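You operate a simulated robot arm through the tools that you are given. There is no shell and no other tool. Be economical: measure what you need, move in short steps, check, and stop when the job is done.

Carry out the task below with a simulated two-armed robot. There is one attempt and no reset: what you move stays moved.

## Task
The brake test is over: switch off, stand the three pads on their numbered spots and shut the drawer.
Fine: red switch off before any pad moves. Set down upright: brown brake pad, grey brake pad, orange brake pad.
Where things are to end (x, y in the base frame): brown brake pad within 30 mm of [1390, -1530]; grey brake pad within 30 mm of [1290, -1620]; orange brake pad within 30 mm of [830, -1090].

Only the result counts: the job must be done as asked and must still hold three seconds after the hand-in. Knocking over, shifting, dropping, spilling or breaking anything else fails it.

## Robot
Two 7-joint arms with two-finger parallel grippers on one trunk, on a base that drives. Base frame: it is fixed to the floor where the robot stands at the start and does not move with it; the origin is under the middle of the robot, x ahead of it, y to its left, z up. Units: mm, degrees, N and s.
The left shoulder is at the start at [50, 161, 1123], the right one opposite. Places, roughly: brake dial [100, -400, 900]; brown brake pad [1500, -1500, 1000]; grey brake pad [1000, -1000, 1000]; limit dial [200, -300, 900]; orange brake pad [1000, -1250, 1000]; pad drawer [1200, -1300, 900]; red switch [500, -100, 900]; speed switch [400, -200, 900]. Payload 3.43 kg a hand.
The TCP of each hand is the grasp point between the finger pads, 30 mm short of the fingertips. In the tool frame z runs along the fingers and y along their closing line. The gripper opens to 94 mm. The fingers are 28 mm wide and 10 mm thick; the gripper's body (50 by 96 mm) begins 55 mm behind the TCP.
Orientation is told as [roll, pitch, yaw] about the base's x, y, z axes, in that order, counted from this pose: with the fingers straight down and closing along the base's y, the tool's x points along the base's -x, its y along +y and its z along -z.

## Interface
- The arms move only by the tool move_arm. It takes "left_moves", "right_moves" or both (then of equal length, played together; a hand with none holds still); each is a list of rows, each a list of 7 numbers: the shift along the tool's x, y, z in mm, then the turn, a rotation vector about the tool's x, y, z in degrees, then the finger opening in mm, from 0 to 94. In form: [[x, y, z, wx, wy, wz, hand], ...]. A call has 1 to 10 rows; each row shifts and turns the commanded pose from where the row before left it, along the tool's axes as they then stand. Each row takes 0.2 s and may step no farther than 50 mm and 8.6 degrees from the row before; otherwise, or with a gripper value out of range, the whole call is refused. A pose out of reach is approached as far as the arm can. The call stops where the force on the tool passes 40 N (or 10 N more than at its start, if that is more) or the arm is blocked; 0.2 s more then pass. Each finger travels about 45 mm/s and halts on what it meets, pressing with about 43 N; the grip force reading is that of the motor and also rises with nothing between the fingers. The clock runs only during rows and for 0.2 s after the last one: add rows that do not move to give the fingers time. The reply holds the time, the measured pose of the TCP, the force on the tool along the base axes, the opening and the grip force, in the units named above and with some noise, with the torque about the TCP (base axes, N m) and any sound that the robot's microphone picked up.
- Cameras (640 x 400 px; columns grow to the right, rows downward): "scene" is now at [128.7, -33.8, 1282.1]; the picture's right is [-0.36, -0.93, 0.00], its down [-0.19, 0.07, -0.98] and it looks along [0.92, -0.35, -0.20] (base axes); focal length 214 px, centre (320, 200). "left" rides on the left gripper at [76, -14, -102] in its tool frame; the picture's right is [0.18, 0.98, 0.00], its down [-0.75, 0.14, -0.64] and it looks along [-0.63, 0.12, 0.77] (tool axes); focal length 243 px, centre (320, 200). "right" rides on the right gripper at [76, 14, -103] in its tool frame; the picture's right is [-0.18, 0.98, 0.00], its down [-0.75, -0.14, -0.64] and it looks along [-0.63, -0.12, 0.77] (tool axes); focal length 243 px, centre (320, 200). There is no depth. A picture from a camera that has moved, and an enlarged one, comes with that camera's place and axes in the base frame and with its lens.
- camera(camera): a new picture of that camera. No time passes.
- move_column(by): slides the trunk up (or, below 0, down) by that many mm; the arms and the scene camera ride with it, the base frame stays. It gives what a move gives, with no picture.
- base_move(legs): drives the robot by 1 to 6 legs, each [ahead, left, turn to the left] in mm, mm and degrees, along the robot's own axes; the way and the turn of a leg run together, so that a leg with both is an arc; at most 1500 mm and 180 degrees a leg. The arms and the cameras ride along, it lands a little off, and it stops where it bumps. It gives what a move gives.
- head_to(pan, tilt): turns the head with the scene camera to pan (to the left, within 80 degrees either way) and tilt (down, from -29 to 69), counted from straight ahead of the robot. It gives what a move gives.
- inspect(camera, box): a new picture of the part [left, top, right, bottom] of that camera's present view, enlarged. No time passes.
- finish_job(): hands the job in; it is judged then, once.

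Go step by step. Nothing tells you exact positions but the pictures and the camera data: compare them with the known pose of the tool, close in by small moves and look again before you grip or let go. The budget is 120 turns and 108 pictures, counting those below and the enlarged ones. Unless the task says otherwise, let go and move clear before handing in, and close with one line.

The tools are called after "Emit:" as a command line: name --argument value ..., lists and objects as JSON in quotes. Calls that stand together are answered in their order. move_arm: Moves the arms, as the interface text tells. Its arguments: {"type":"object","properties":{"left_moves":{"type":"array"},"right_moves":{"type":"array"}},"required":[]} The other tools are called the same way: move_column (by) slides the trunk up or down; base_move (legs) drives the base; head_to (pan, tilt) turns the head that bears the scene camera; camera (camera) takes a picture; inspect (camera, box) takes an enlarged picture of a part of a camera's view; finish_job () hands the job in.

At the start:

```text
t: 0.0
left_tool_pos: [343.8, 51.4, 1282.1]
left_tcp_rot: [-0.1, 0.0, 0.0]
left_ft_force: [-0.1, -0.4, 0.4]
left_wrist_torque: [-0.02, 0.02, -0.01]
left_opening: 94.1
left_gripper_force: 0.1
right_tool_pos: [286.7, -194.4, 1220.9]
right_tcp_rot: [0.0, 0.1, 0.1]
right_ft_force: [-0.8, -0.3, -0.2]
right_wrist_torque: [0.03, 0.0, 0.0]
right_opening: 94.1
right_gripper_force: 0.0
trunk travel left (down, up): [-150.0, 117.0]
robot x, y, heading: [2.8, 2.7, 0.1]
head pan, tilt: [-20.9, 11.5]
```

scene: 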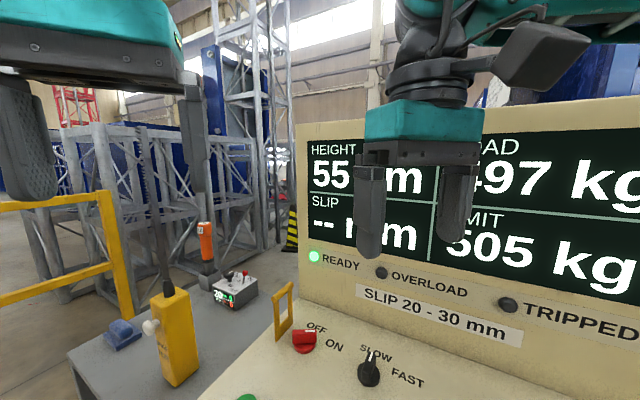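
right: 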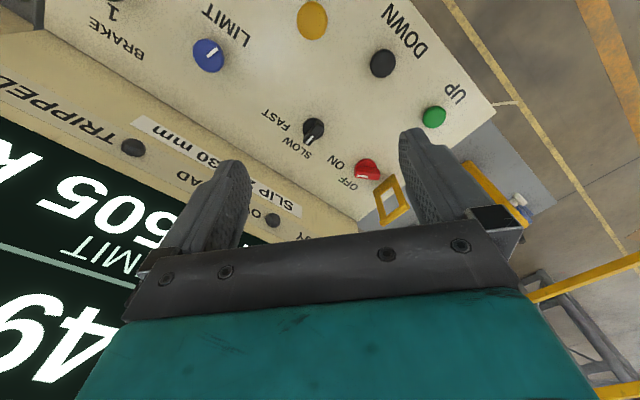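
left: 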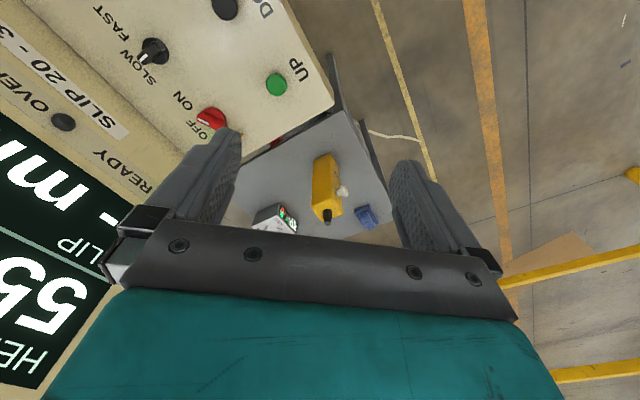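

I see a control desk ahead with a red switch (OFF/ON) at about [500,-100,900]. I'll look closer at it first.

Emit:
inspect --camera "scene" --box '[200, 240, 460, 400]'

Emit:
inspect --camera "right" --box '[240, 80, 480, 230]'

Emit:
inspect --camera "left" --box '[80, 0, 400, 200]'

```text
2.46 times, centred on (330, 320) of scene
camera zoom: at [128.7, -33.8, 1282.1], right [-0.36, -0.93, 0.0], down [-0.19, 0.07, -0.98], along [0.92, -0.35, -0.2], focal length 528 px, centre (295, -95)
```

zoom: 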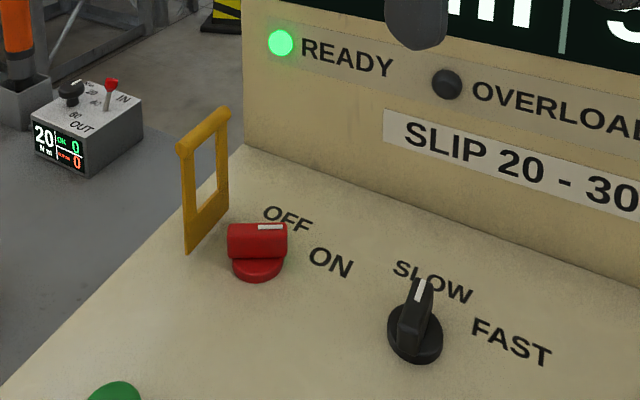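

```text
2.67 times, centred on (360, 155) of right
camera zoom: at [210.4, -180.6, 1324.9], right [0.18, 0.98, 0.0], down [0.75, -0.14, 0.64], along [0.63, -0.12, -0.77], focal length 647 px, centre (213, 320)
```

zoom: 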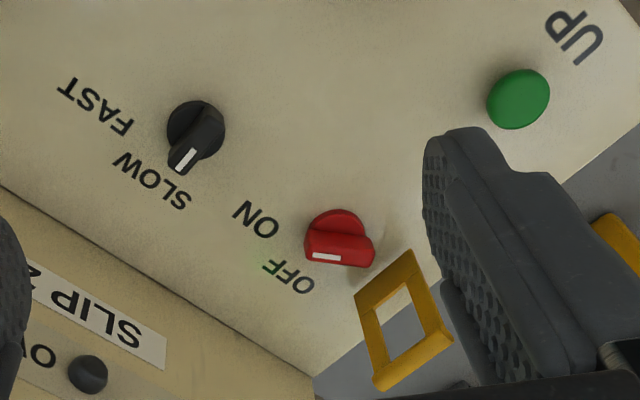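

```text
2.00 times, centred on (240, 100) of left
camera zoom: at [267.4, 37.0, 1384.2], right [-0.19, 0.98, 0.0], down [0.75, 0.14, 0.64], along [0.63, 0.12, -0.77], focal length 485 px, centre (480, 400)
```

zoom: 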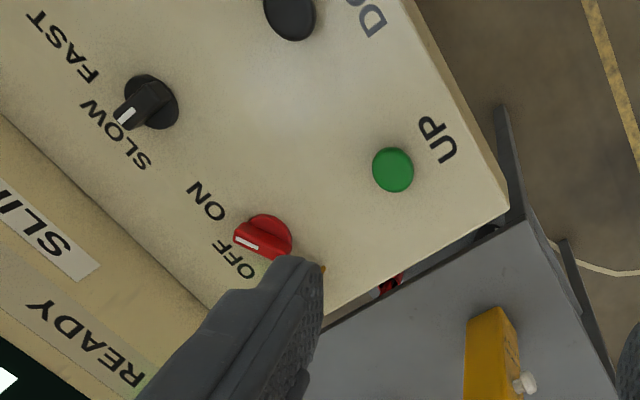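

The red switch is at about [490,-138], its bar pointing toward ON (angle about -104°), with OFF about 65° counter-clockwise from there. A yellow guard stands about 64 mm away from it. I'll bring the right hand above it, turned so that its camera points away from the guard.

Emit:
move_arm --right_moves '[[-34, 9.4, 24, 0, 0, 0, 60], [-34, 9.4, 24, 0, 0, 0, 60], [-34, 9.4, 24, 0, 0, 0, 60], [-34, 9.4, 24, 0, 0, 0, 60], [-34, 9.4, 24, 0, 0, 0, 60], [-33, 9.4, 24, 0, 0, 0, 60]]'

Emit:
move_arm --right_moves '[[0, 0, 0, 0, 0, -8.5, 60], [0, 0, 0, 0, 0, -8.5, 60], [0, 0, 0, 0, 0, -8.5, 60], [0, 0, 0, 0, 0, -8.5, 60], [0, 0, 0, 0, 0, -8.5, 60], [0, 0, 0, 0, 0, -8.5, 60], [0, 0, 0, 0, 0, -8.5, 60], [0, 0, 0, 0, 0, -8.5, 60], [0, 0, 0, 0, 0, -8, 60]]'

Emit:
camera --camera "right"

Emit:
camera --camera "scene"

```text
t: 1.4
left_tool_pos: [343.3, 51.6, 1282.5]
left_tcp_rot: [0.0, -0.1, 0.0]
left_ft_force: [0.4, 0.1, 0.1]
left_wrist_torque: [0.02, -0.04, 0.02]
left_opening: 93.9
left_gripper_force: 0.0
right_tool_pos: [479.5, -150.2, 1075.7]
right_tcp_rot: [0.1, -0.2, 0.0]
right_ft_force: [-0.4, 0.1, -0.2]
right_wrist_torque: [-0.03, 0.0, -0.02]
right_opening: 60.2
right_gripper_force: 0.1
right hand out of reach, approached as far as the arm can: row 6
trunk travel left (down, up): [-150.0, 117.0]
robot x, y, heading: [-0.1, 3.6, 0.2]
head pan, tilt: [-20.9, 11.5]
```

```text
t: 3.4
left_tool_pos: [344.0, 51.4, 1282.2]
left_tcp_rot: [0.0, 0.1, 0.0]
left_ft_force: [0.0, -1.7, -0.5]
left_wrist_torque: [0.0, 0.02, 0.02]
left_opening: 94.1
left_gripper_force: 0.1
right_tool_pos: [348.0, -88.5, 1074.0]
right_tcp_rot: [-0.3, -0.1, 75.3]
right_ft_force: [0.4, 0.5, 0.3]
right_wrist_torque: [-0.01, 0.0, -0.01]
right_opening: 59.8
right_gripper_force: 0.1
right hand out of reach, approached as far as the arm can: row 6, 7, 8, 9
trunk travel left (down, up): [-150.0, 117.0]
robot x, y, heading: [4.9, 0.4, -0.2]
head pan, tilt: [-20.9, 11.5]
```

```text
101 pictures are left
camera right: at [314.0, -158.4, 1176.4], right [-0.9, 0.43, -0.01], down [0.32, 0.69, 0.64], along [0.28, 0.58, -0.77], focal length 243 px, centre (320, 200)
```

right: 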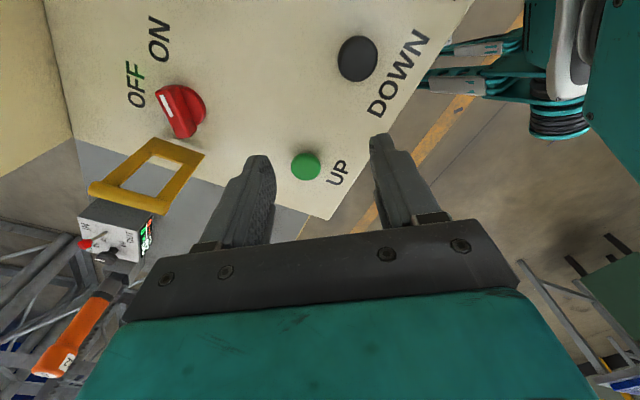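

```text
100 pictures are left
camera scene: at [128.4, -33.9, 1282.2], right [-0.36, -0.93, 0.0], down [-0.19, 0.07, -0.98], along [0.92, -0.35, -0.2], focal length 214 px, centre (320, 200)
```

scene: 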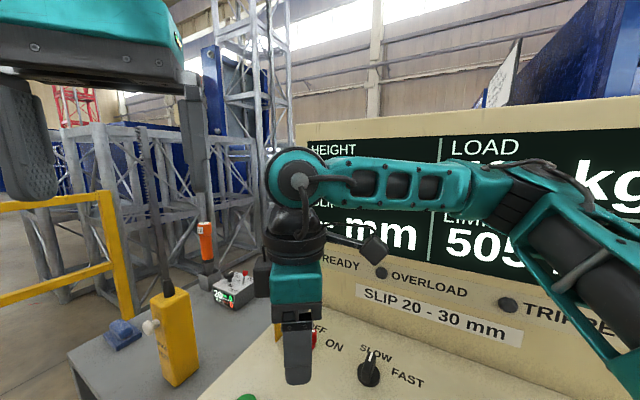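

The reach suffers with this yaw and height. I'll raise the trunk and see whether the arm then gets to the commanded pose.

Emit:
move_column --by 110

Emit:
move_arm --right_moves '[[0, 0, 0, 0, 0, 0, 60], [0, 0, 0, 0, 0, 0, 60]]'

```text
t: 4.8
left_tool_pos: [343.2, 51.2, 1392.2]
left_tcp_rot: [0.1, -0.1, 0.1]
left_ft_force: [0.1, 0.6, 0.5]
left_wrist_torque: [0.02, 0.02, -0.01]
left_opening: 94.0
left_gripper_force: 0.1
right_tool_pos: [348.0, -87.9, 1182.4]
right_tcp_rot: [-0.3, 0.0, 75.2]
right_ft_force: [-0.1, 0.4, 0.1]
right_wrist_torque: [0.01, 0.02, 0.02]
right_opening: 60.1
right_gripper_force: 0.1
trunk travel left (down, up): [-260.0, 7.0]
robot x, y, heading: [-0.3, 2.0, -0.1]
head pan, tilt: [-20.9, 11.5]
```

```text
t: 5.4
left_tool_pos: [344.1, 51.4, 1391.4]
left_tcp_rot: [0.0, 0.0, 0.0]
left_ft_force: [0.0, -1.2, 0.2]
left_wrist_torque: [-0.01, -0.01, 0.03]
left_opening: 94.0
left_gripper_force: 0.1
right_tool_pos: [348.4, -88.2, 1182.3]
right_tcp_rot: [-0.3, 0.0, 75.3]
right_ft_force: [-0.3, 0.4, 0.1]
right_wrist_torque: [-0.03, 0.02, 0.01]
right_opening: 60.1
right_gripper_force: 0.0
trunk travel left (down, up): [-260.0, 7.0]
robot x, y, heading: [0.7, -1.1, -0.1]
head pan, tilt: [-20.9, 11.5]
```

I'll move to above the switch (z 1040) at this yaw and see whether it is reachable.

Emit:
move_arm --right_moves '[[1.9, -25, 23.5, 0, 0, 0, 60], [1.9, -25, 23.5, 0, 0, 0, 60], [1.9, -25, 23.5, 0, 0, 0, 60], [1.9, -25, 23.5, 0, 0, 0, 60], [1.9, -25, 23.5, 0, 0, 0, 60], [1.9, -25, 23.5, 0, 0, 0, 60]]'

Emit:
camera --camera "right"

```text
t: 6.8
left_tool_pos: [343.0, 52.7, 1392.7]
left_tcp_rot: [0.0, 0.0, 0.1]
left_ft_force: [-0.1, -0.1, -0.6]
left_wrist_torque: [0.0, -0.01, -0.01]
left_opening: 94.0
left_gripper_force: 0.1
right_tool_pos: [356.5, -108.7, 1037.5]
right_tcp_rot: [-0.7, 0.0, 74.5]
right_ft_force: [-0.3, -0.2, 0.5]
right_wrist_torque: [-0.02, -0.01, -0.01]
right_opening: 60.0
right_gripper_force: 0.1
right hand out of reach, approached as far as the arm can: row 1, 2, 3, 4, 5, 6
trunk travel left (down, up): [-260.0, 7.0]
robot x, y, heading: [-1.3, -1.1, -0.1]
head pan, tilt: [-20.9, 11.5]
```

```text
99 pictures are left
camera right: at [321.3, -177.6, 1139.9], right [-0.9, 0.44, -0.01], down [0.33, 0.69, 0.64], along [0.29, 0.57, -0.76], focal length 243 px, centre (320, 200)
```

right: 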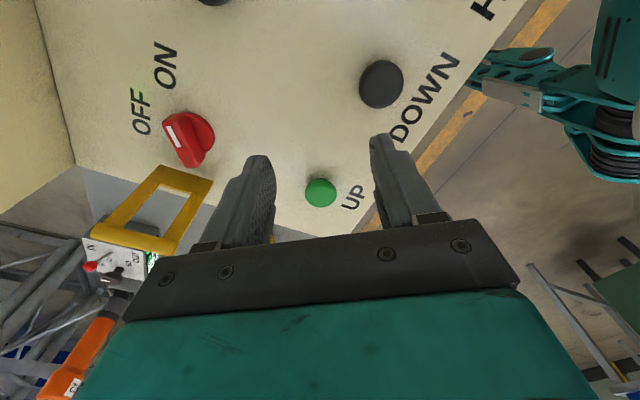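

The wrist limit prevents this yaw. The pointer really is at ON (the white stripe runs toward -y), so instead I'll go back to yaw 0, close the fingers and push the pointer end toward +x to turn it to OFF.

Emit:
move_arm --right_moves '[[0, 0, 0, 0, 0, 8.3, 30], [0, 0, 0, 0, 0, 8.3, 0], [0, 0, 0, 0, 0, 8.3, 0], [0, 0, 0, 0, 0, 8.3, 0], [0, 0, 0, 0, 0, 8.3, 0], [0, 0, 0, 0, 0, 8.3, 0], [0, 0, 0, 0, 0, 8.3, 0], [0, 0, 0, 0, 0, 8.3, 0], [0, 0, 0, 0, 0, 8.1, 0]]'

Emit:
move_arm --right_moves '[[-30, -16, 20, 0, 0, 0, 0], [-30, -16, 20, 0, 0, 0, 0], [-30, -16, 20, 0, 0, 0, 0]]'

Emit:
camera --camera "right"

Emit:
camera --camera "scene"

```text
t: 8.8
left_tool_pos: [343.7, 51.3, 1392.1]
left_tcp_rot: [-0.1, 0.0, 0.1]
left_ft_force: [0.3, 0.1, 0.2]
left_wrist_torque: [0.03, -0.02, 0.02]
left_opening: 93.9
left_gripper_force: 0.0
right_tool_pos: [357.0, -107.7, 1038.5]
right_tcp_rot: [-0.1, -0.3, 0.5]
right_ft_force: [0.3, 0.3, 0.2]
right_wrist_torque: [-0.02, -0.02, 0.01]
right_opening: 0.0
right_gripper_force: 33.1
trunk travel left (down, up): [-260.0, 7.0]
robot x, y, heading: [1.1, 2.1, 0.1]
head pan, tilt: [-20.9, 11.5]
```

```text
t: 9.6
left_tool_pos: [342.2, 50.4, 1392.9]
left_tcp_rot: [0.0, 0.0, 0.1]
left_ft_force: [-0.1, -0.6, -0.3]
left_wrist_torque: [0.04, 0.02, 0.01]
left_opening: 94.0
left_gripper_force: 0.0
right_tool_pos: [442.0, -169.6, 988.1]
right_tcp_rot: [0.1, -0.3, 0.7]
right_ft_force: [-0.3, -0.9, 1.2]
right_wrist_torque: [-0.01, 0.01, -0.02]
right_opening: 0.0
right_gripper_force: 33.2
right hand out of reach, approached as far as the arm can: row 2, 3
trunk travel left (down, up): [-260.0, 7.0]
robot x, y, heading: [-2.6, 0.4, 0.3]
head pan, tilt: [-20.9, 11.5]
```

```text
98 pictures are left
camera right: at [364.1, -155.8, 1091.0], right [0.17, 0.98, 0.0], down [0.75, -0.13, 0.65], along [0.64, -0.11, -0.76], focal length 243 px, centre (320, 200)
```

right: 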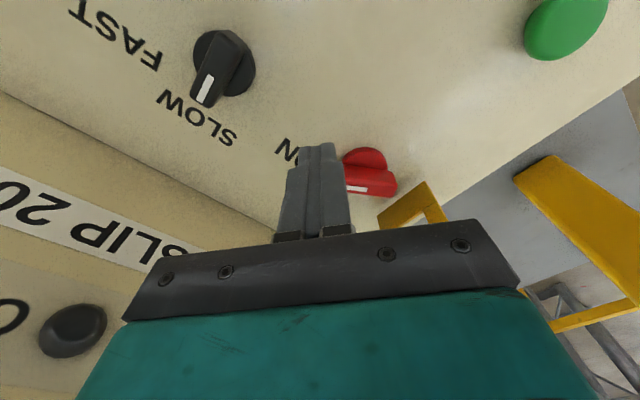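

```text
97 pictures are left
camera scene: at [129.0, -34.2, 1392.1], right [-0.36, -0.93, 0.0], down [-0.19, 0.07, -0.98], along [0.92, -0.35, -0.2], focal length 214 px, centre (320, 200)
```

scene: 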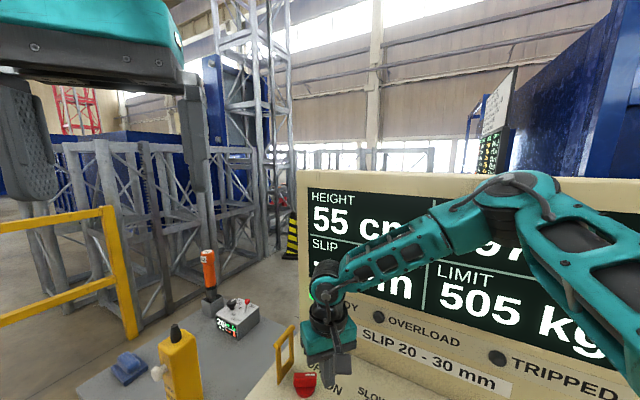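

The arm reports its reach limit early here, probably because of the elbow posture. I'll raise the hand, lower the trunk back to its first height, and try again from there.

Emit:
move_arm --right_moves '[[20, 0, -40, 0, 0, 0, 0], [20, 0, -45, 0, 0, 0, 0], [0, 0, -45, 0, 0, 0, 0], [0, 0, -40, 0, 0, 0, 0]]'

Emit:
move_column --by -110

Emit:
move_arm --right_moves '[[-25, 5, 20, 0, 0, 0, 0], [-25, 5, 20, 0, 0, 0, 0]]'

```text
t: 10.6
left_tool_pos: [341.7, 50.3, 1392.3]
left_tcp_rot: [-0.2, -0.2, 0.1]
left_ft_force: [-0.5, 0.3, -0.5]
left_wrist_torque: [-0.03, 0.03, 0.01]
left_opening: 94.0
left_gripper_force: 0.0
right_tool_pos: [399.1, -169.7, 1159.4]
right_tcp_rot: [-0.1, -0.3, 0.7]
right_ft_force: [-0.7, 0.7, 1.0]
right_wrist_torque: [0.0, 0.0, 0.0]
right_opening: 0.0
right_gripper_force: 33.0
trunk travel left (down, up): [-260.0, 7.0]
robot x, y, heading: [0.3, 1.2, -0.3]
head pan, tilt: [-20.9, 11.5]
```

```text
t: 12.0
left_tool_pos: [342.3, 51.1, 1283.2]
left_tcp_rot: [-0.1, 0.0, 0.1]
left_ft_force: [0.3, 0.3, 0.1]
left_wrist_torque: [-0.02, 0.01, 0.05]
left_opening: 94.1
left_gripper_force: 0.2
right_tool_pos: [399.0, -169.2, 1048.0]
right_tcp_rot: [-0.1, -0.1, 0.6]
right_ft_force: [0.5, 0.2, 0.9]
right_wrist_torque: [-0.04, 0.0, -0.03]
right_opening: 0.1
right_gripper_force: 32.8
trunk travel left (down, up): [-150.0, 117.0]
robot x, y, heading: [1.6, -0.6, -0.1]
head pan, tilt: [-20.9, 11.5]
```

```text
t: 12.6
left_tool_pos: [342.7, 51.3, 1282.2]
left_tcp_rot: [0.1, 0.0, 0.2]
left_ft_force: [0.2, 0.5, 0.1]
left_wrist_torque: [0.03, 0.02, -0.01]
left_opening: 94.0
left_gripper_force: 0.1
right_tool_pos: [449.7, -158.1, 1007.7]
right_tcp_rot: [0.0, -0.3, 0.6]
right_ft_force: [-0.1, 0.1, 0.1]
right_wrist_torque: [-0.02, 0.05, -0.02]
right_opening: 0.0
right_gripper_force: 33.2
trunk travel left (down, up): [-150.0, 117.0]
robot x, y, heading: [2.9, 0.9, -0.1]
head pan, tilt: [-20.9, 11.5]
```

That works. I'll now lower beside the pointer (tips at about z 905).

Emit:
move_arm --right_moves '[[0, -3, 38, 0, 0, 0, 0], [0, 0, 35, 0, 0, 0, 0]]'

Emit:
camera --camera "right"

Emit:
inspect --camera "scene" --box '[200, 240, 460, 400]'

```text
t: 13.2
left_tool_pos: [342.2, 51.7, 1282.3]
left_tcp_rot: [0.0, 0.0, 0.0]
left_ft_force: [0.4, 0.6, 0.3]
left_wrist_torque: [-0.02, 0.0, 0.01]
left_opening: 94.2
left_gripper_force: 0.0
right_tool_pos: [450.6, -161.7, 934.4]
right_tcp_rot: [-0.1, -0.3, 0.6]
right_ft_force: [0.9, 0.2, 0.1]
right_wrist_torque: [0.0, -0.04, -0.03]
right_opening: 0.0
right_gripper_force: 33.3
trunk travel left (down, up): [-150.0, 117.0]
robot x, y, heading: [2.5, -1.2, 0.0]
head pan, tilt: [-20.9, 11.5]
```

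```text
96 pictures are left
camera right: at [373.3, -147.9, 1037.4], right [0.17, 0.98, 0.0], down [0.75, -0.13, 0.65], along [0.64, -0.11, -0.76], focal length 243 px, centre (320, 200)
```

right: 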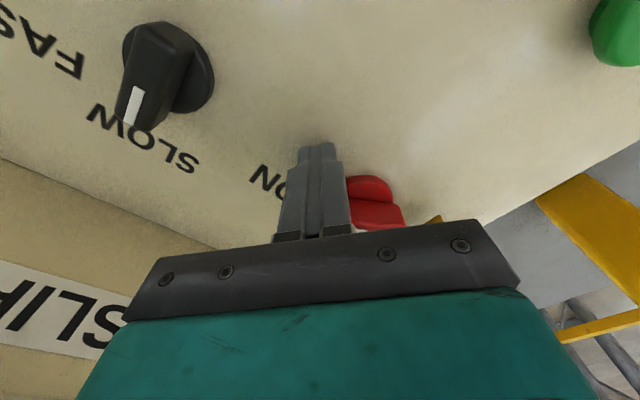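

```text
2.46 times, centred on (330, 320) of scene
camera zoom: at [128.9, -33.9, 1282.1], right [-0.36, -0.93, 0.0], down [-0.19, 0.07, -0.98], along [0.92, -0.35, -0.2], focal length 528 px, centre (295, -95)
```

zoom: 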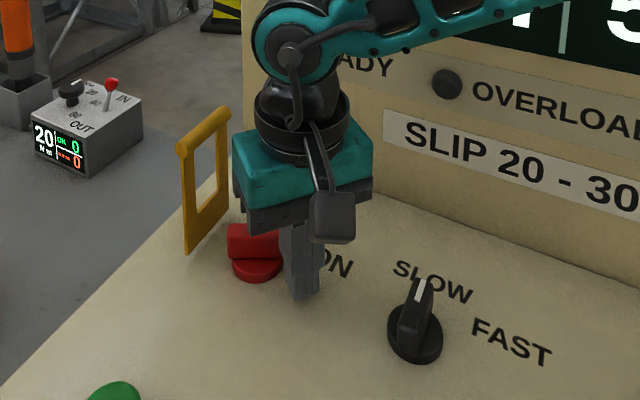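

The tip is just beside the pointer's end, so I'll shift 8 mm toward +y and push in +x by small steps.

Emit:
move_arm --right_moves '[[0, 8, 0, 0, 0, 0, 0], [-7, 0, 0, 0, 0, 0, 0], [-6, 0, 0, 0, 0, 0, 0], [-5, 0, 0, 0, 0, 0, 0], [-5, 0, 0, 0, 0, 0, 0], [-4, 0, 0, 0, 0, 0, 0]]'

Emit:
inspect --camera "scene" --box '[200, 240, 460, 400]'

Emit:
inspect --camera "right" --box '[220, 120, 480, 280]'

```text
t: 14.6
left_tool_pos: [344.1, 49.7, 1283.3]
left_tcp_rot: [0.1, 0.0, 0.0]
left_ft_force: [0.0, -0.3, 0.1]
left_wrist_torque: [0.01, 0.02, -0.02]
left_opening: 94.1
left_gripper_force: 0.0
right_tool_pos: [472.3, -167.0, 934.9]
right_tcp_rot: [-0.6, -0.1, 0.2]
right_ft_force: [-4.9, -29.3, -10.0]
right_wrist_torque: [-0.94, 0.31, -0.3]
right_opening: 0.0
right_gripper_force: 32.8
right hand out of reach, approached as far as the arm can: row 4, 6
trunk travel left (down, up): [-150.0, 117.0]
robot x, y, heading: [-1.2, -1.0, -0.1]
head pan, tilt: [-20.9, 11.5]
```

```text
2.46 times, centred on (330, 320) of scene
camera zoom: at [129.2, -37.2, 1281.8], right [-0.36, -0.93, 0.0], down [-0.19, 0.07, -0.98], along [0.92, -0.35, -0.2], focal length 528 px, centre (295, -95)
```

zoom: 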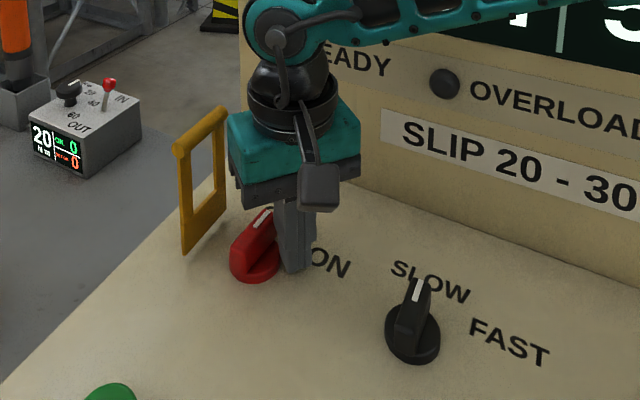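

```text
2.46 times, centred on (350, 200) of right
camera zoom: at [396.5, -151.9, 1038.5], right [0.18, 0.98, -0.01], down [0.75, -0.13, 0.65], along [0.63, -0.12, -0.76], focal length 597 px, centre (246, 200)
```

zoom: 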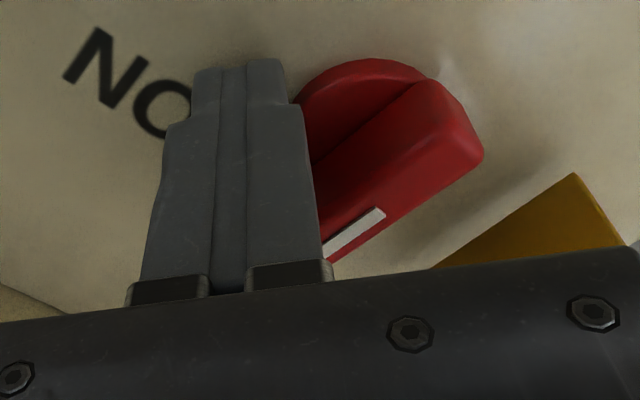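

The knob turned to about -52°, and OFF should be near -39°. I'll ease off and push a bit more from further along.

Emit:
move_arm --right_moves '[[0, -3, 0, 0, 0, 0, 0], [-4, 0, 0, 0, 0, 0, 0], [-4, 0, 0, 0, 0, 0, 0], [-4, 2, 0, 0, 0, 0, 0], [-3, 3, 0, 0, 0, 0, 0]]'

Emit:
inspect --camera "right" --box '[220, 120, 480, 280]'

```text
t: 15.8
left_tool_pos: [341.7, 49.1, 1282.5]
left_tcp_rot: [0.1, -0.1, 0.1]
left_ft_force: [0.5, -0.6, -0.5]
left_wrist_torque: [0.02, 0.02, 0.01]
left_opening: 93.9
left_gripper_force: 0.0
right_tool_pos: [475.9, -167.2, 937.9]
right_tcp_rot: [-0.4, 0.0, 0.6]
right_ft_force: [-14.9, -17.9, -7.1]
right_wrist_torque: [-0.6, 0.53, -0.08]
right_opening: 0.3
right_gripper_force: 33.0
right hand out of reach, approached as far as the arm can: row 4, 5
trunk travel left (down, up): [-150.0, 117.0]
robot x, y, heading: [4.0, -1.1, 0.2]
head pan, tilt: [-20.9, 11.5]
```

```text
2.46 times, centred on (350, 200) of right
camera zoom: at [400.1, -153.3, 1040.9], right [0.17, 0.98, -0.01], down [0.76, -0.13, 0.64], along [0.63, -0.12, -0.77], focal length 597 px, centre (246, 200)
```

zoom: 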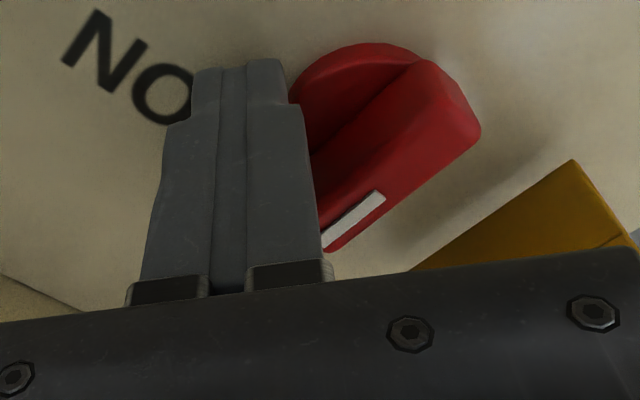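

I'll back off and check the actual angle with a clear view.

Emit:
move_arm --right_moves '[[12, -8, 0, 0, 0, 0, 0], [20, -10, -30, 0, 0, 0, 0], [20, 0, -40, 0, 0, 0, 0], [30, 0, -30, 0, 0, 0, 0]]'

Emit:
inspect --camera "right" --box '[220, 80, 480, 240]'

Emit:
inspect --camera "scene" --box '[200, 240, 460, 400]'

Emit:
inspect --camera "left" --box '[80, 0, 400, 200]'

```text
t: 16.8
left_tool_pos: [342.7, 50.9, 1282.2]
left_tcp_rot: [-0.1, -0.1, -0.1]
left_ft_force: [-1.4, -0.5, 1.4]
left_wrist_torque: [0.01, -0.03, 0.01]
left_opening: 93.8
left_gripper_force: 0.1
right_tool_pos: [396.0, -184.1, 1038.4]
right_tcp_rot: [0.0, -0.4, 0.6]
right_ft_force: [-0.1, 0.0, -0.7]
right_wrist_torque: [0.0, -0.03, 0.02]
right_opening: 0.0
right_gripper_force: 33.1
trunk travel left (down, up): [-150.0, 117.0]
robot x, y, heading: [1.3, 0.7, -0.2]
head pan, tilt: [-20.9, 11.5]
```

```text
2.46 times, centred on (350, 160) of right
camera zoom: at [318.6, -170.1, 1141.2], right [0.17, 0.99, 0.0], down [0.75, -0.13, 0.65], along [0.64, -0.11, -0.76], focal length 597 px, centre (246, 298)
```

zoom: 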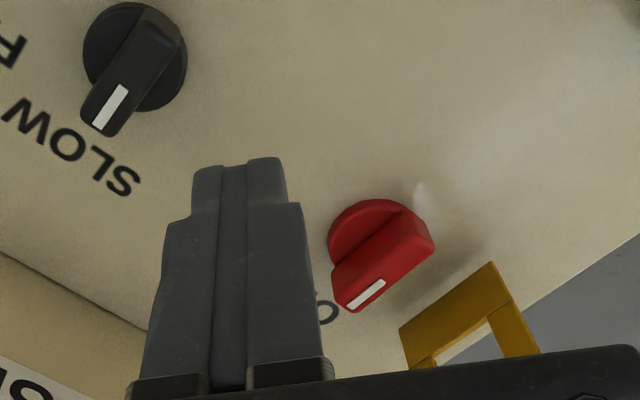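

```text
2.46 times, centred on (330, 320) of scene
camera zoom: at [128.0, -33.8, 1282.2], right [-0.36, -0.93, 0.0], down [-0.18, 0.07, -0.98], along [0.92, -0.35, -0.2], focal length 528 px, centre (295, -95)
```

zoom: 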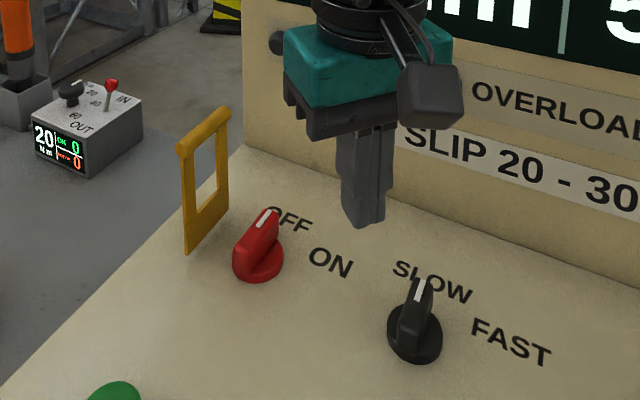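

```text
2.00 times, centred on (240, 100) of left
camera zoom: at [266.5, 37.0, 1384.4], right [-0.18, 0.98, 0.0], down [0.75, 0.14, 0.64], along [0.63, 0.12, -0.77], focal length 485 px, centre (480, 400)
```

zoom: 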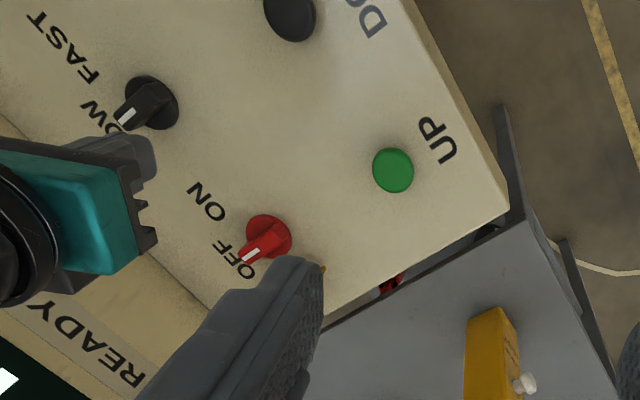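

The READY lamp now looks dark. I'll check the entire display.

Emit:
camera --camera "scene"

Emit:
inspect --camera "left" --box '[130, 20, 250, 150]'

```text
88 pictures are left
camera scene: at [128.0, -33.8, 1282.2], right [-0.36, -0.93, 0.0], down [-0.18, 0.07, -0.98], along [0.92, -0.35, -0.2], focal length 214 px, centre (320, 200)
```

scene: 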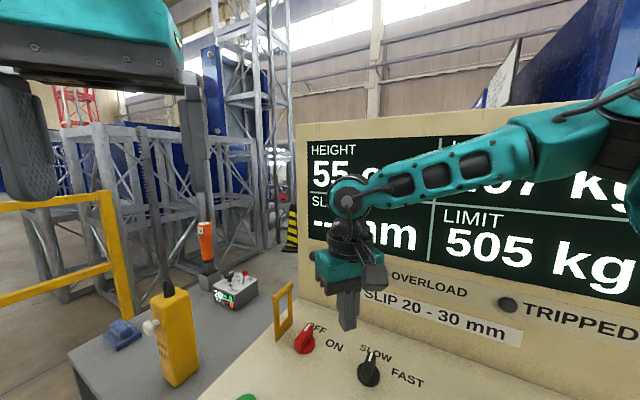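

```text
3.08 times, centred on (190, 85) of left
camera zoom: at [266.5, 37.0, 1384.4], right [-0.18, 0.98, 0.0], down [0.75, 0.14, 0.64], along [0.63, 0.12, -0.77], focal length 746 px, centre (720, 554)
```

zoom: 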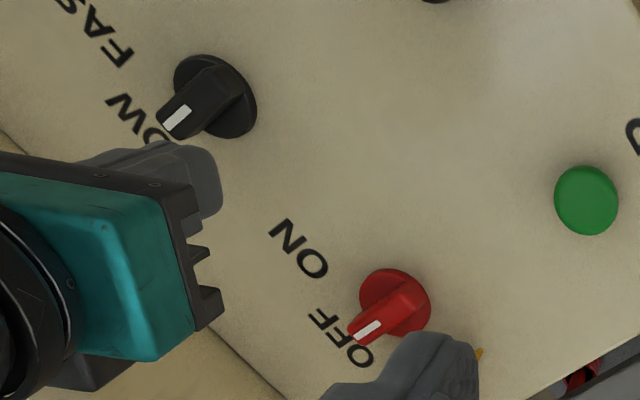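

The READY lamp is off and the switch points at OFF, so I'll retract the right hand to its start posture and look around toward the pads, which are to the right beyond the panel.

Emit:
move_arm --right_moves '[[30, -10, -40, 0, 0, 0, 0], [30, 0, -40, 0, 0, 0, 40], [30, 0, -40, 0, 0, 0, 94], [20, 0, -40, 0, 0, 0, 94], [0, 0, 0, 0, 0, 0, 94]]'

Emit:
head_to --pan -60 --tilt 10

Emit:
camera --camera "scene"

```text
refused: row 1 steps farther than a row can; nothing moved
```

```text
t: 17.9
left_tool_pos: [342.9, 50.8, 1282.4]
left_tcp_rot: [0.1, 0.0, 0.2]
left_ft_force: [-0.8, 0.0, 0.7]
left_wrist_torque: [0.05, -0.01, 0.01]
left_opening: 93.8
left_gripper_force: 0.1
right_tool_pos: [396.2, -185.0, 1037.4]
right_tcp_rot: [-0.1, -0.3, 0.7]
right_ft_force: [-0.6, -0.8, -0.1]
right_wrist_torque: [-0.02, -0.03, 0.04]
right_opening: 0.0
right_gripper_force: 33.6
trunk travel left (down, up): [-150.0, 117.0]
robot x, y, heading: [3.6, 0.4, -0.3]
head pan, tilt: [-60.0, 10.0]
```

```text
86 pictures are left
camera scene: at [88.2, -81.1, 1284.5], right [-0.87, -0.5, 0.0], down [-0.09, 0.15, -0.98], along [0.49, -0.85, -0.17], focal length 214 px, centre (320, 200)
```

scene: 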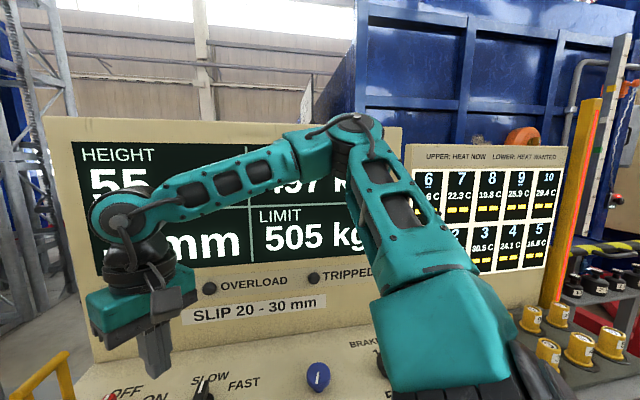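

I'll retract the arm and raise the trunk to see over the panel.

Emit:
move_arm --right_moves '[[25, -5, -40, 0, 0, 0, 40], [25, 0, -40, 0, 0, 0, 94], [25, 0, -40, 0, 0, 0, 94], [25, 0, -40, 0, 0, 0, 94], [10, 0, -20, 0, 0, 0, 94]]'

Emit:
move_column --by 110

Emit:
head_to --pan -45 --tilt 15

Emit:
camera --camera "scene"

Emit:
head_to --pan -80 --tilt 20

Emit:
camera --camera "scene"

Emit:
head_to --pan 20 --tilt 25

Emit:
camera --camera "scene"

```text
t: 19.1
left_tool_pos: [342.8, 51.8, 1282.9]
left_tcp_rot: [0.0, -0.1, 0.1]
left_ft_force: [1.3, 0.4, -0.2]
left_wrist_torque: [-0.02, 0.0, 0.0]
left_opening: 93.8
left_gripper_force: 0.2
right_tool_pos: [284.2, -189.0, 1219.0]
right_tcp_rot: [-0.1, -0.3, 0.8]
right_ft_force: [0.1, -0.3, 0.2]
right_wrist_torque: [0.02, 0.0, 0.02]
right_opening: 93.8
right_gripper_force: 0.1
trunk travel left (down, up): [-150.0, 117.0]
robot x, y, heading: [-0.9, -0.8, 0.0]
head pan, tilt: [-60.0, 10.0]
```

```text
t: 20.5
left_tool_pos: [343.4, 51.7, 1392.4]
left_tcp_rot: [0.0, -0.1, 0.1]
left_ft_force: [-0.4, -0.3, -0.2]
left_wrist_torque: [0.01, -0.02, -0.01]
left_opening: 93.9
left_gripper_force: 0.0
right_tool_pos: [284.7, -188.9, 1327.3]
right_tcp_rot: [-0.2, -0.3, 0.7]
right_ft_force: [0.4, 0.2, -0.1]
right_wrist_torque: [0.0, -0.02, 0.06]
right_opening: 94.3
right_gripper_force: 0.1
trunk travel left (down, up): [-260.0, 7.0]
robot x, y, heading: [0.4, 0.9, 0.1]
head pan, tilt: [-60.0, 10.0]
```

```text
t: 21.3
left_tool_pos: [343.1, 52.2, 1391.6]
left_tcp_rot: [-0.1, 0.0, 0.1]
left_ft_force: [-0.5, -0.4, 0.8]
left_wrist_torque: [0.0, -0.01, -0.02]
left_opening: 93.9
left_gripper_force: 0.0
right_tool_pos: [285.3, -188.4, 1327.5]
right_tcp_rot: [-0.1, -0.4, 0.6]
right_ft_force: [-0.6, -0.6, 0.2]
right_wrist_torque: [0.0, 0.02, -0.02]
right_opening: 94.1
right_gripper_force: 0.1
trunk travel left (down, up): [-260.0, 7.0]
robot x, y, heading: [3.9, -0.7, -0.2]
head pan, tilt: [-45.0, 15.0]
```

```text
85 pictures are left
camera scene: at [107.6, -66.7, 1386.4], right [-0.71, -0.71, 0.0], down [-0.18, 0.18, -0.97], along [0.68, -0.68, -0.26], focal length 214 px, centre (320, 200)
```

scene: 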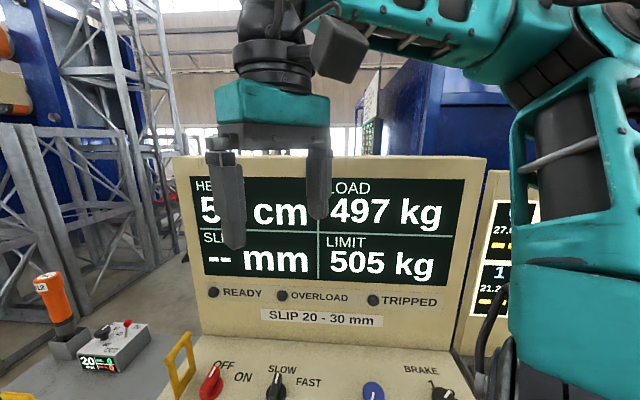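

```text
t: 22.3
left_tool_pos: [342.6, 50.5, 1392.3]
left_tcp_rot: [0.0, 0.0, 0.1]
left_ft_force: [1.0, -0.7, -0.7]
left_wrist_torque: [0.03, 0.0, 0.02]
left_opening: 94.1
left_gripper_force: 0.1
right_tool_pos: [285.0, -189.3, 1327.5]
right_tcp_rot: [-0.1, -0.4, 0.7]
right_ft_force: [-0.2, -0.7, -0.7]
right_wrist_torque: [-0.02, -0.01, 0.03]
right_opening: 93.9
right_gripper_force: 0.0
trunk travel left (down, up): [-260.0, 7.0]
robot x, y, heading: [-1.5, 2.1, -0.1]
head pan, tilt: [-80.0, 20.0]
```

```text
84 pictures are left
camera scene: at [57.9, -92.3, 1378.2], right [-0.98, -0.17, 0.0], down [-0.06, 0.34, -0.94], along [0.16, -0.93, -0.34], focal length 214 px, centre (320, 200)
```

scene: 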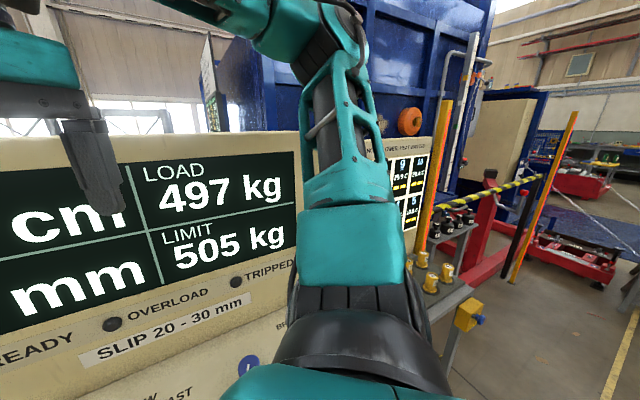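

```text
t: 24.1
left_tool_pos: [342.5, 51.5, 1391.4]
left_tcp_rot: [-0.1, -0.1, 0.1]
left_ft_force: [0.1, -0.8, 0.6]
left_wrist_torque: [-0.01, -0.03, -0.01]
left_opening: 94.0
left_gripper_force: 0.1
right_tool_pos: [284.5, -189.6, 1327.0]
right_tcp_rot: [0.0, -0.3, 0.7]
right_ft_force: [-1.0, -0.1, -0.5]
right_wrist_torque: [-0.02, -0.01, 0.0]
right_opening: 94.0
right_gripper_force: 0.1
trunk travel left (down, up): [-260.0, 7.0]
robot x, y, heading: [-0.2, -0.3, -0.1]
head pan, tilt: [20.0, 25.0]
```

```text
83 pictures are left
camera scene: at [128.2, 30.8, 1370.1], right [0.34, -0.94, 0.0], down [-0.4, -0.14, -0.91], along [0.85, 0.31, -0.42], focal length 214 px, centre (320, 200)
```

scene: 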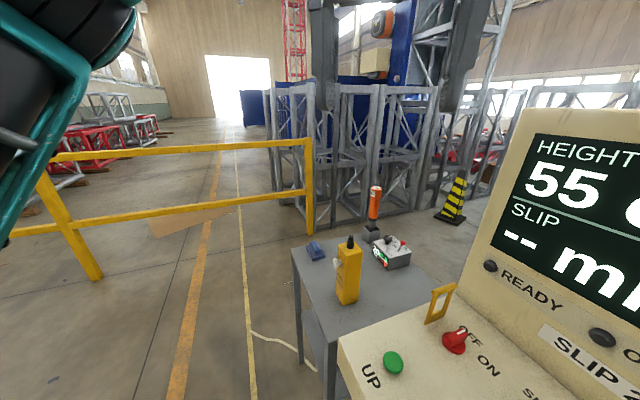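

READY is dark, so the switch is off. The pads lie behind the front panel and the way around looks open on the left; I'll check that side before driving.

Emit:
head_to --pan 70 --tilt 35

Emit:
camera --camera "scene"

```text
t: 25.2
left_tool_pos: [342.1, 51.4, 1392.0]
left_tcp_rot: [0.0, 0.0, 0.2]
left_ft_force: [0.9, -0.9, -0.5]
left_wrist_torque: [0.0, 0.01, 0.0]
left_opening: 94.1
left_gripper_force: 0.1
right_tool_pos: [284.1, -189.1, 1327.6]
right_tcp_rot: [-0.1, -0.3, 0.7]
right_ft_force: [-0.8, 0.5, -0.8]
right_wrist_torque: [-0.01, 0.0, -0.01]
right_opening: 94.2
right_gripper_force: 0.0
trunk travel left (down, up): [-260.0, 7.0]
robot x, y, heading: [4.8, 0.6, 0.1]
head pan, tilt: [70.0, 35.0]
```

```text
82 pictures are left
camera scene: at [71.8, 82.1, 1354.4], right [0.94, -0.34, 0.0], down [-0.2, -0.54, -0.82], along [0.28, 0.77, -0.57], focal length 214 px, centre (320, 200)
```

scene: 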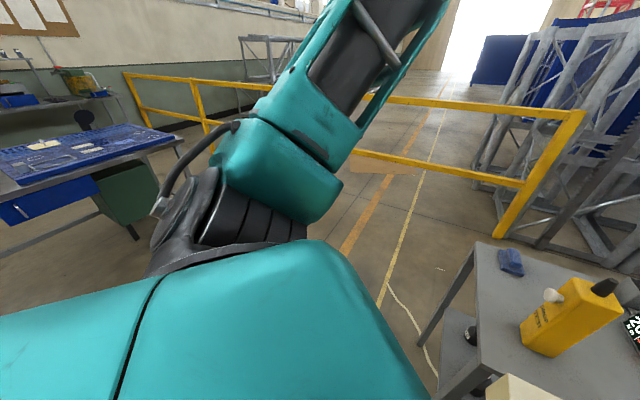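

The left side is clear, so I'll drive around the side table in a wide sweep, keeping off the fence and the floor cable.

Emit:
base_move --legs '[[0, 950, 0], [800, 200, 0]]'

Emit:
head_to --pan -40 --tilt 20

Emit:
camera --camera "scene"

```text
t: 34.3
left_tool_pos: [1151.7, 1210.7, 1392.2]
left_tcp_rot: [0.0, -0.1, 0.1]
left_ft_force: [0.8, -0.4, -0.4]
left_wrist_torque: [0.01, 0.01, -0.01]
left_opening: 93.9
left_gripper_force: 0.2
right_tool_pos: [1092.1, 970.5, 1327.7]
right_tcp_rot: [-0.1, -0.4, 0.5]
right_ft_force: [-0.3, 0.3, -0.2]
right_wrist_torque: [0.02, -0.02, -0.03]
right_opening: 94.2
right_gripper_force: 0.1
trunk travel left (down, up): [-260.0, 7.0]
robot x, y, heading: [805.4, 1157.0, 0.3]
head pan, tilt: [70.0, 35.0]
```

```text
t: 36.2
left_tool_pos: [1151.4, 1209.7, 1392.2]
left_tcp_rot: [-0.2, 0.1, -0.2]
left_ft_force: [0.3, -0.2, 0.5]
left_wrist_torque: [-0.02, 0.01, -0.02]
left_opening: 94.3
left_gripper_force: 0.0
right_tool_pos: [1092.3, 969.2, 1326.7]
right_tcp_rot: [-0.1, -0.3, 0.6]
right_ft_force: [-0.8, -0.1, 0.9]
right_wrist_torque: [-0.03, -0.05, 0.04]
right_opening: 93.9
right_gripper_force: 0.1
trunk travel left (down, up): [-260.0, 7.0]
robot x, y, heading: [809.9, 1158.6, -0.0]
head pan, tilt: [-40.0, 20.0]
```

```text
81 pictures are left
camera scene: at [921.1, 1098.9, 1378.2], right [-0.64, -0.77, 0.0], down [-0.26, 0.22, -0.94], along [0.72, -0.6, -0.34], focal length 214 px, centre (320, 200)
```

scene: 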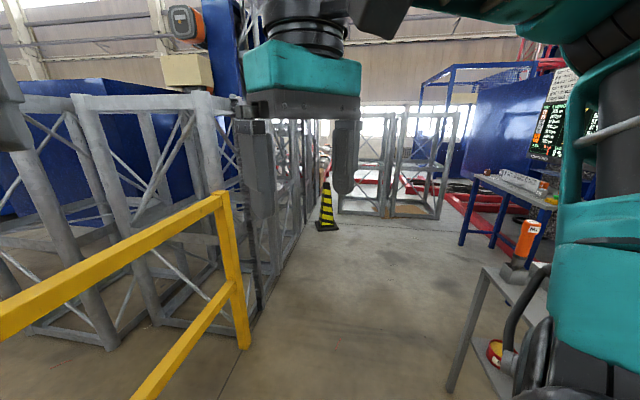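

The passage is open, and I see a blue workbench at about (1500,-1600) carrying a tray and tools. I'll drive on into the passage and look at it.

Emit:
base_move --legs '[[860, -860, 0], [0, -200, -60]]'

Emit:
head_to --pan -20 --tilt 15

Emit:
camera --camera "scene"

Emit:
head_to --pan -60 --tilt 15

Emit:
camera --camera "scene"

```text
t: 45.0
left_tool_pos: [1792.6, -133.1, 1392.6]
left_tcp_rot: [0.0, -0.1, -60.1]
left_ft_force: [-0.7, 0.3, 0.6]
left_wrist_torque: [-0.04, -0.01, 0.0]
left_opening: 94.1
left_gripper_force: 0.1
right_tool_pos: [1554.7, -201.0, 1327.3]
right_tcp_rot: [-0.1, -0.3, -59.5]
right_ft_force: [-0.6, 0.8, -0.3]
right_wrist_torque: [0.01, -0.01, -0.01]
right_opening: 94.1
right_gripper_force: 0.0
trunk travel left (down, up): [-260.0, 7.0]
robot x, y, heading: [1577.3, 143.5, -60.5]
head pan, tilt: [-40.0, 20.0]
```

```text
t: 45.8
left_tool_pos: [1792.6, -133.6, 1391.9]
left_tcp_rot: [-0.1, 0.0, -60.1]
left_ft_force: [-0.1, -0.2, 0.0]
left_wrist_torque: [0.0, 0.01, 0.02]
left_opening: 93.9
left_gripper_force: 0.0
right_tool_pos: [1555.6, -201.9, 1327.1]
right_tcp_rot: [-0.2, -0.4, -59.7]
right_ft_force: [0.6, -0.9, 0.4]
right_wrist_torque: [0.0, 0.0, -0.02]
right_opening: 94.1
right_gripper_force: 0.1
trunk travel left (down, up): [-260.0, 7.0]
robot x, y, heading: [1574.4, 136.1, -60.3]
head pan, tilt: [-20.0, 15.0]
```

```text
80 pictures are left
camera scene: at [1615.5, 11.7, 1386.4], right [-0.99, -0.17, 0.0], down [-0.04, 0.26, -0.97], along [0.16, -0.95, -0.26], focal length 214 px, centre (320, 200)
```

scene: 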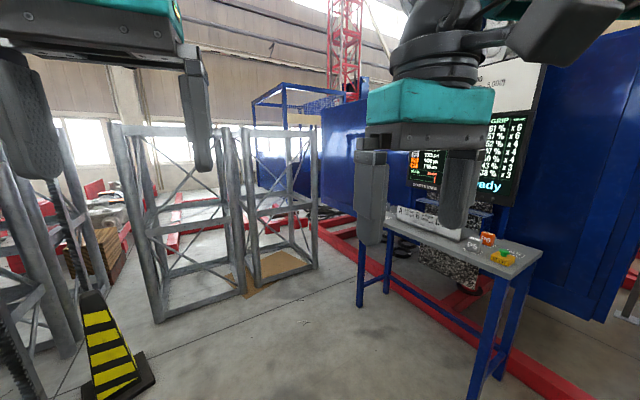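

```text
t: 46.9
left_tool_pos: [1792.0, -132.6, 1392.2]
left_tcp_rot: [-0.2, 0.0, -60.3]
left_ft_force: [-0.1, -0.3, 0.5]
left_wrist_torque: [0.01, -0.01, -0.01]
left_opening: 94.1
left_gripper_force: 0.1
right_tool_pos: [1554.5, -201.6, 1327.4]
right_tcp_rot: [-0.1, -0.4, -59.6]
right_ft_force: [0.3, 0.2, 0.4]
right_wrist_torque: [-0.04, -0.03, 0.03]
right_opening: 94.1
right_gripper_force: 0.1
trunk travel left (down, up): [-260.0, 7.0]
robot x, y, heading: [1576.0, 137.2, -60.4]
head pan, tilt: [-60.0, 15.0]
```

```text
79 pictures are left
camera scene: at [1552.8, 23.1, 1386.4], right [-0.86, 0.5, 0.0], down [0.13, 0.22, -0.97], along [-0.49, -0.83, -0.26], focal length 214 px, centre (320, 200)
```

scene: 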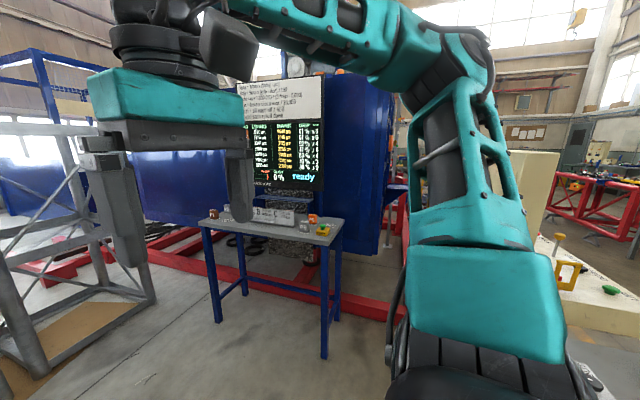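

The blue bench with a tray, orange block, etc. is in view. I'll zoom in.

Emit:
inspect --camera "scene" --box '[190, 70, 360, 260]'

Emit:
inspect --camera "scene" --box '[240, 190, 350, 250]'

```text
2.11 times, centred on (275, 165) of scene
camera zoom: at [1552.8, 23.1, 1386.4], right [-0.86, 0.5, 0.0], down [0.13, 0.22, -0.97], along [-0.49, -0.83, -0.26], focal length 452 px, centre (415, 274)
```

zoom: 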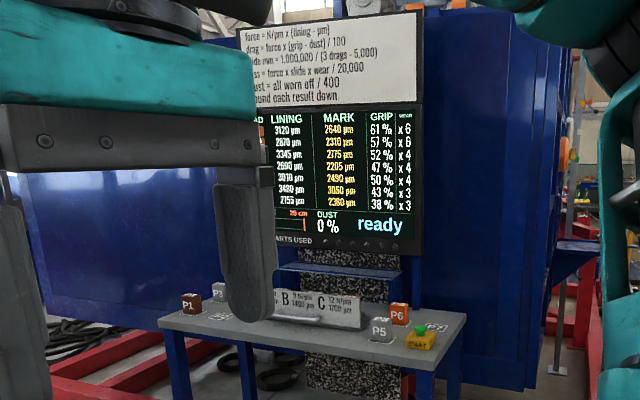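

```text
5.82 times, centred on (295, 220) of scene
camera zoom: at [1552.8, 23.1, 1386.4], right [-0.86, 0.5, 0.0], down [0.13, 0.22, -0.97], along [-0.49, -0.83, -0.26], focal length 1248 px, centre (466, 84)
```

zoom: 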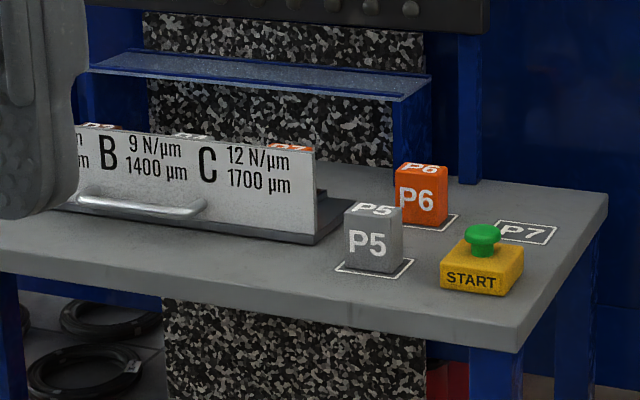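

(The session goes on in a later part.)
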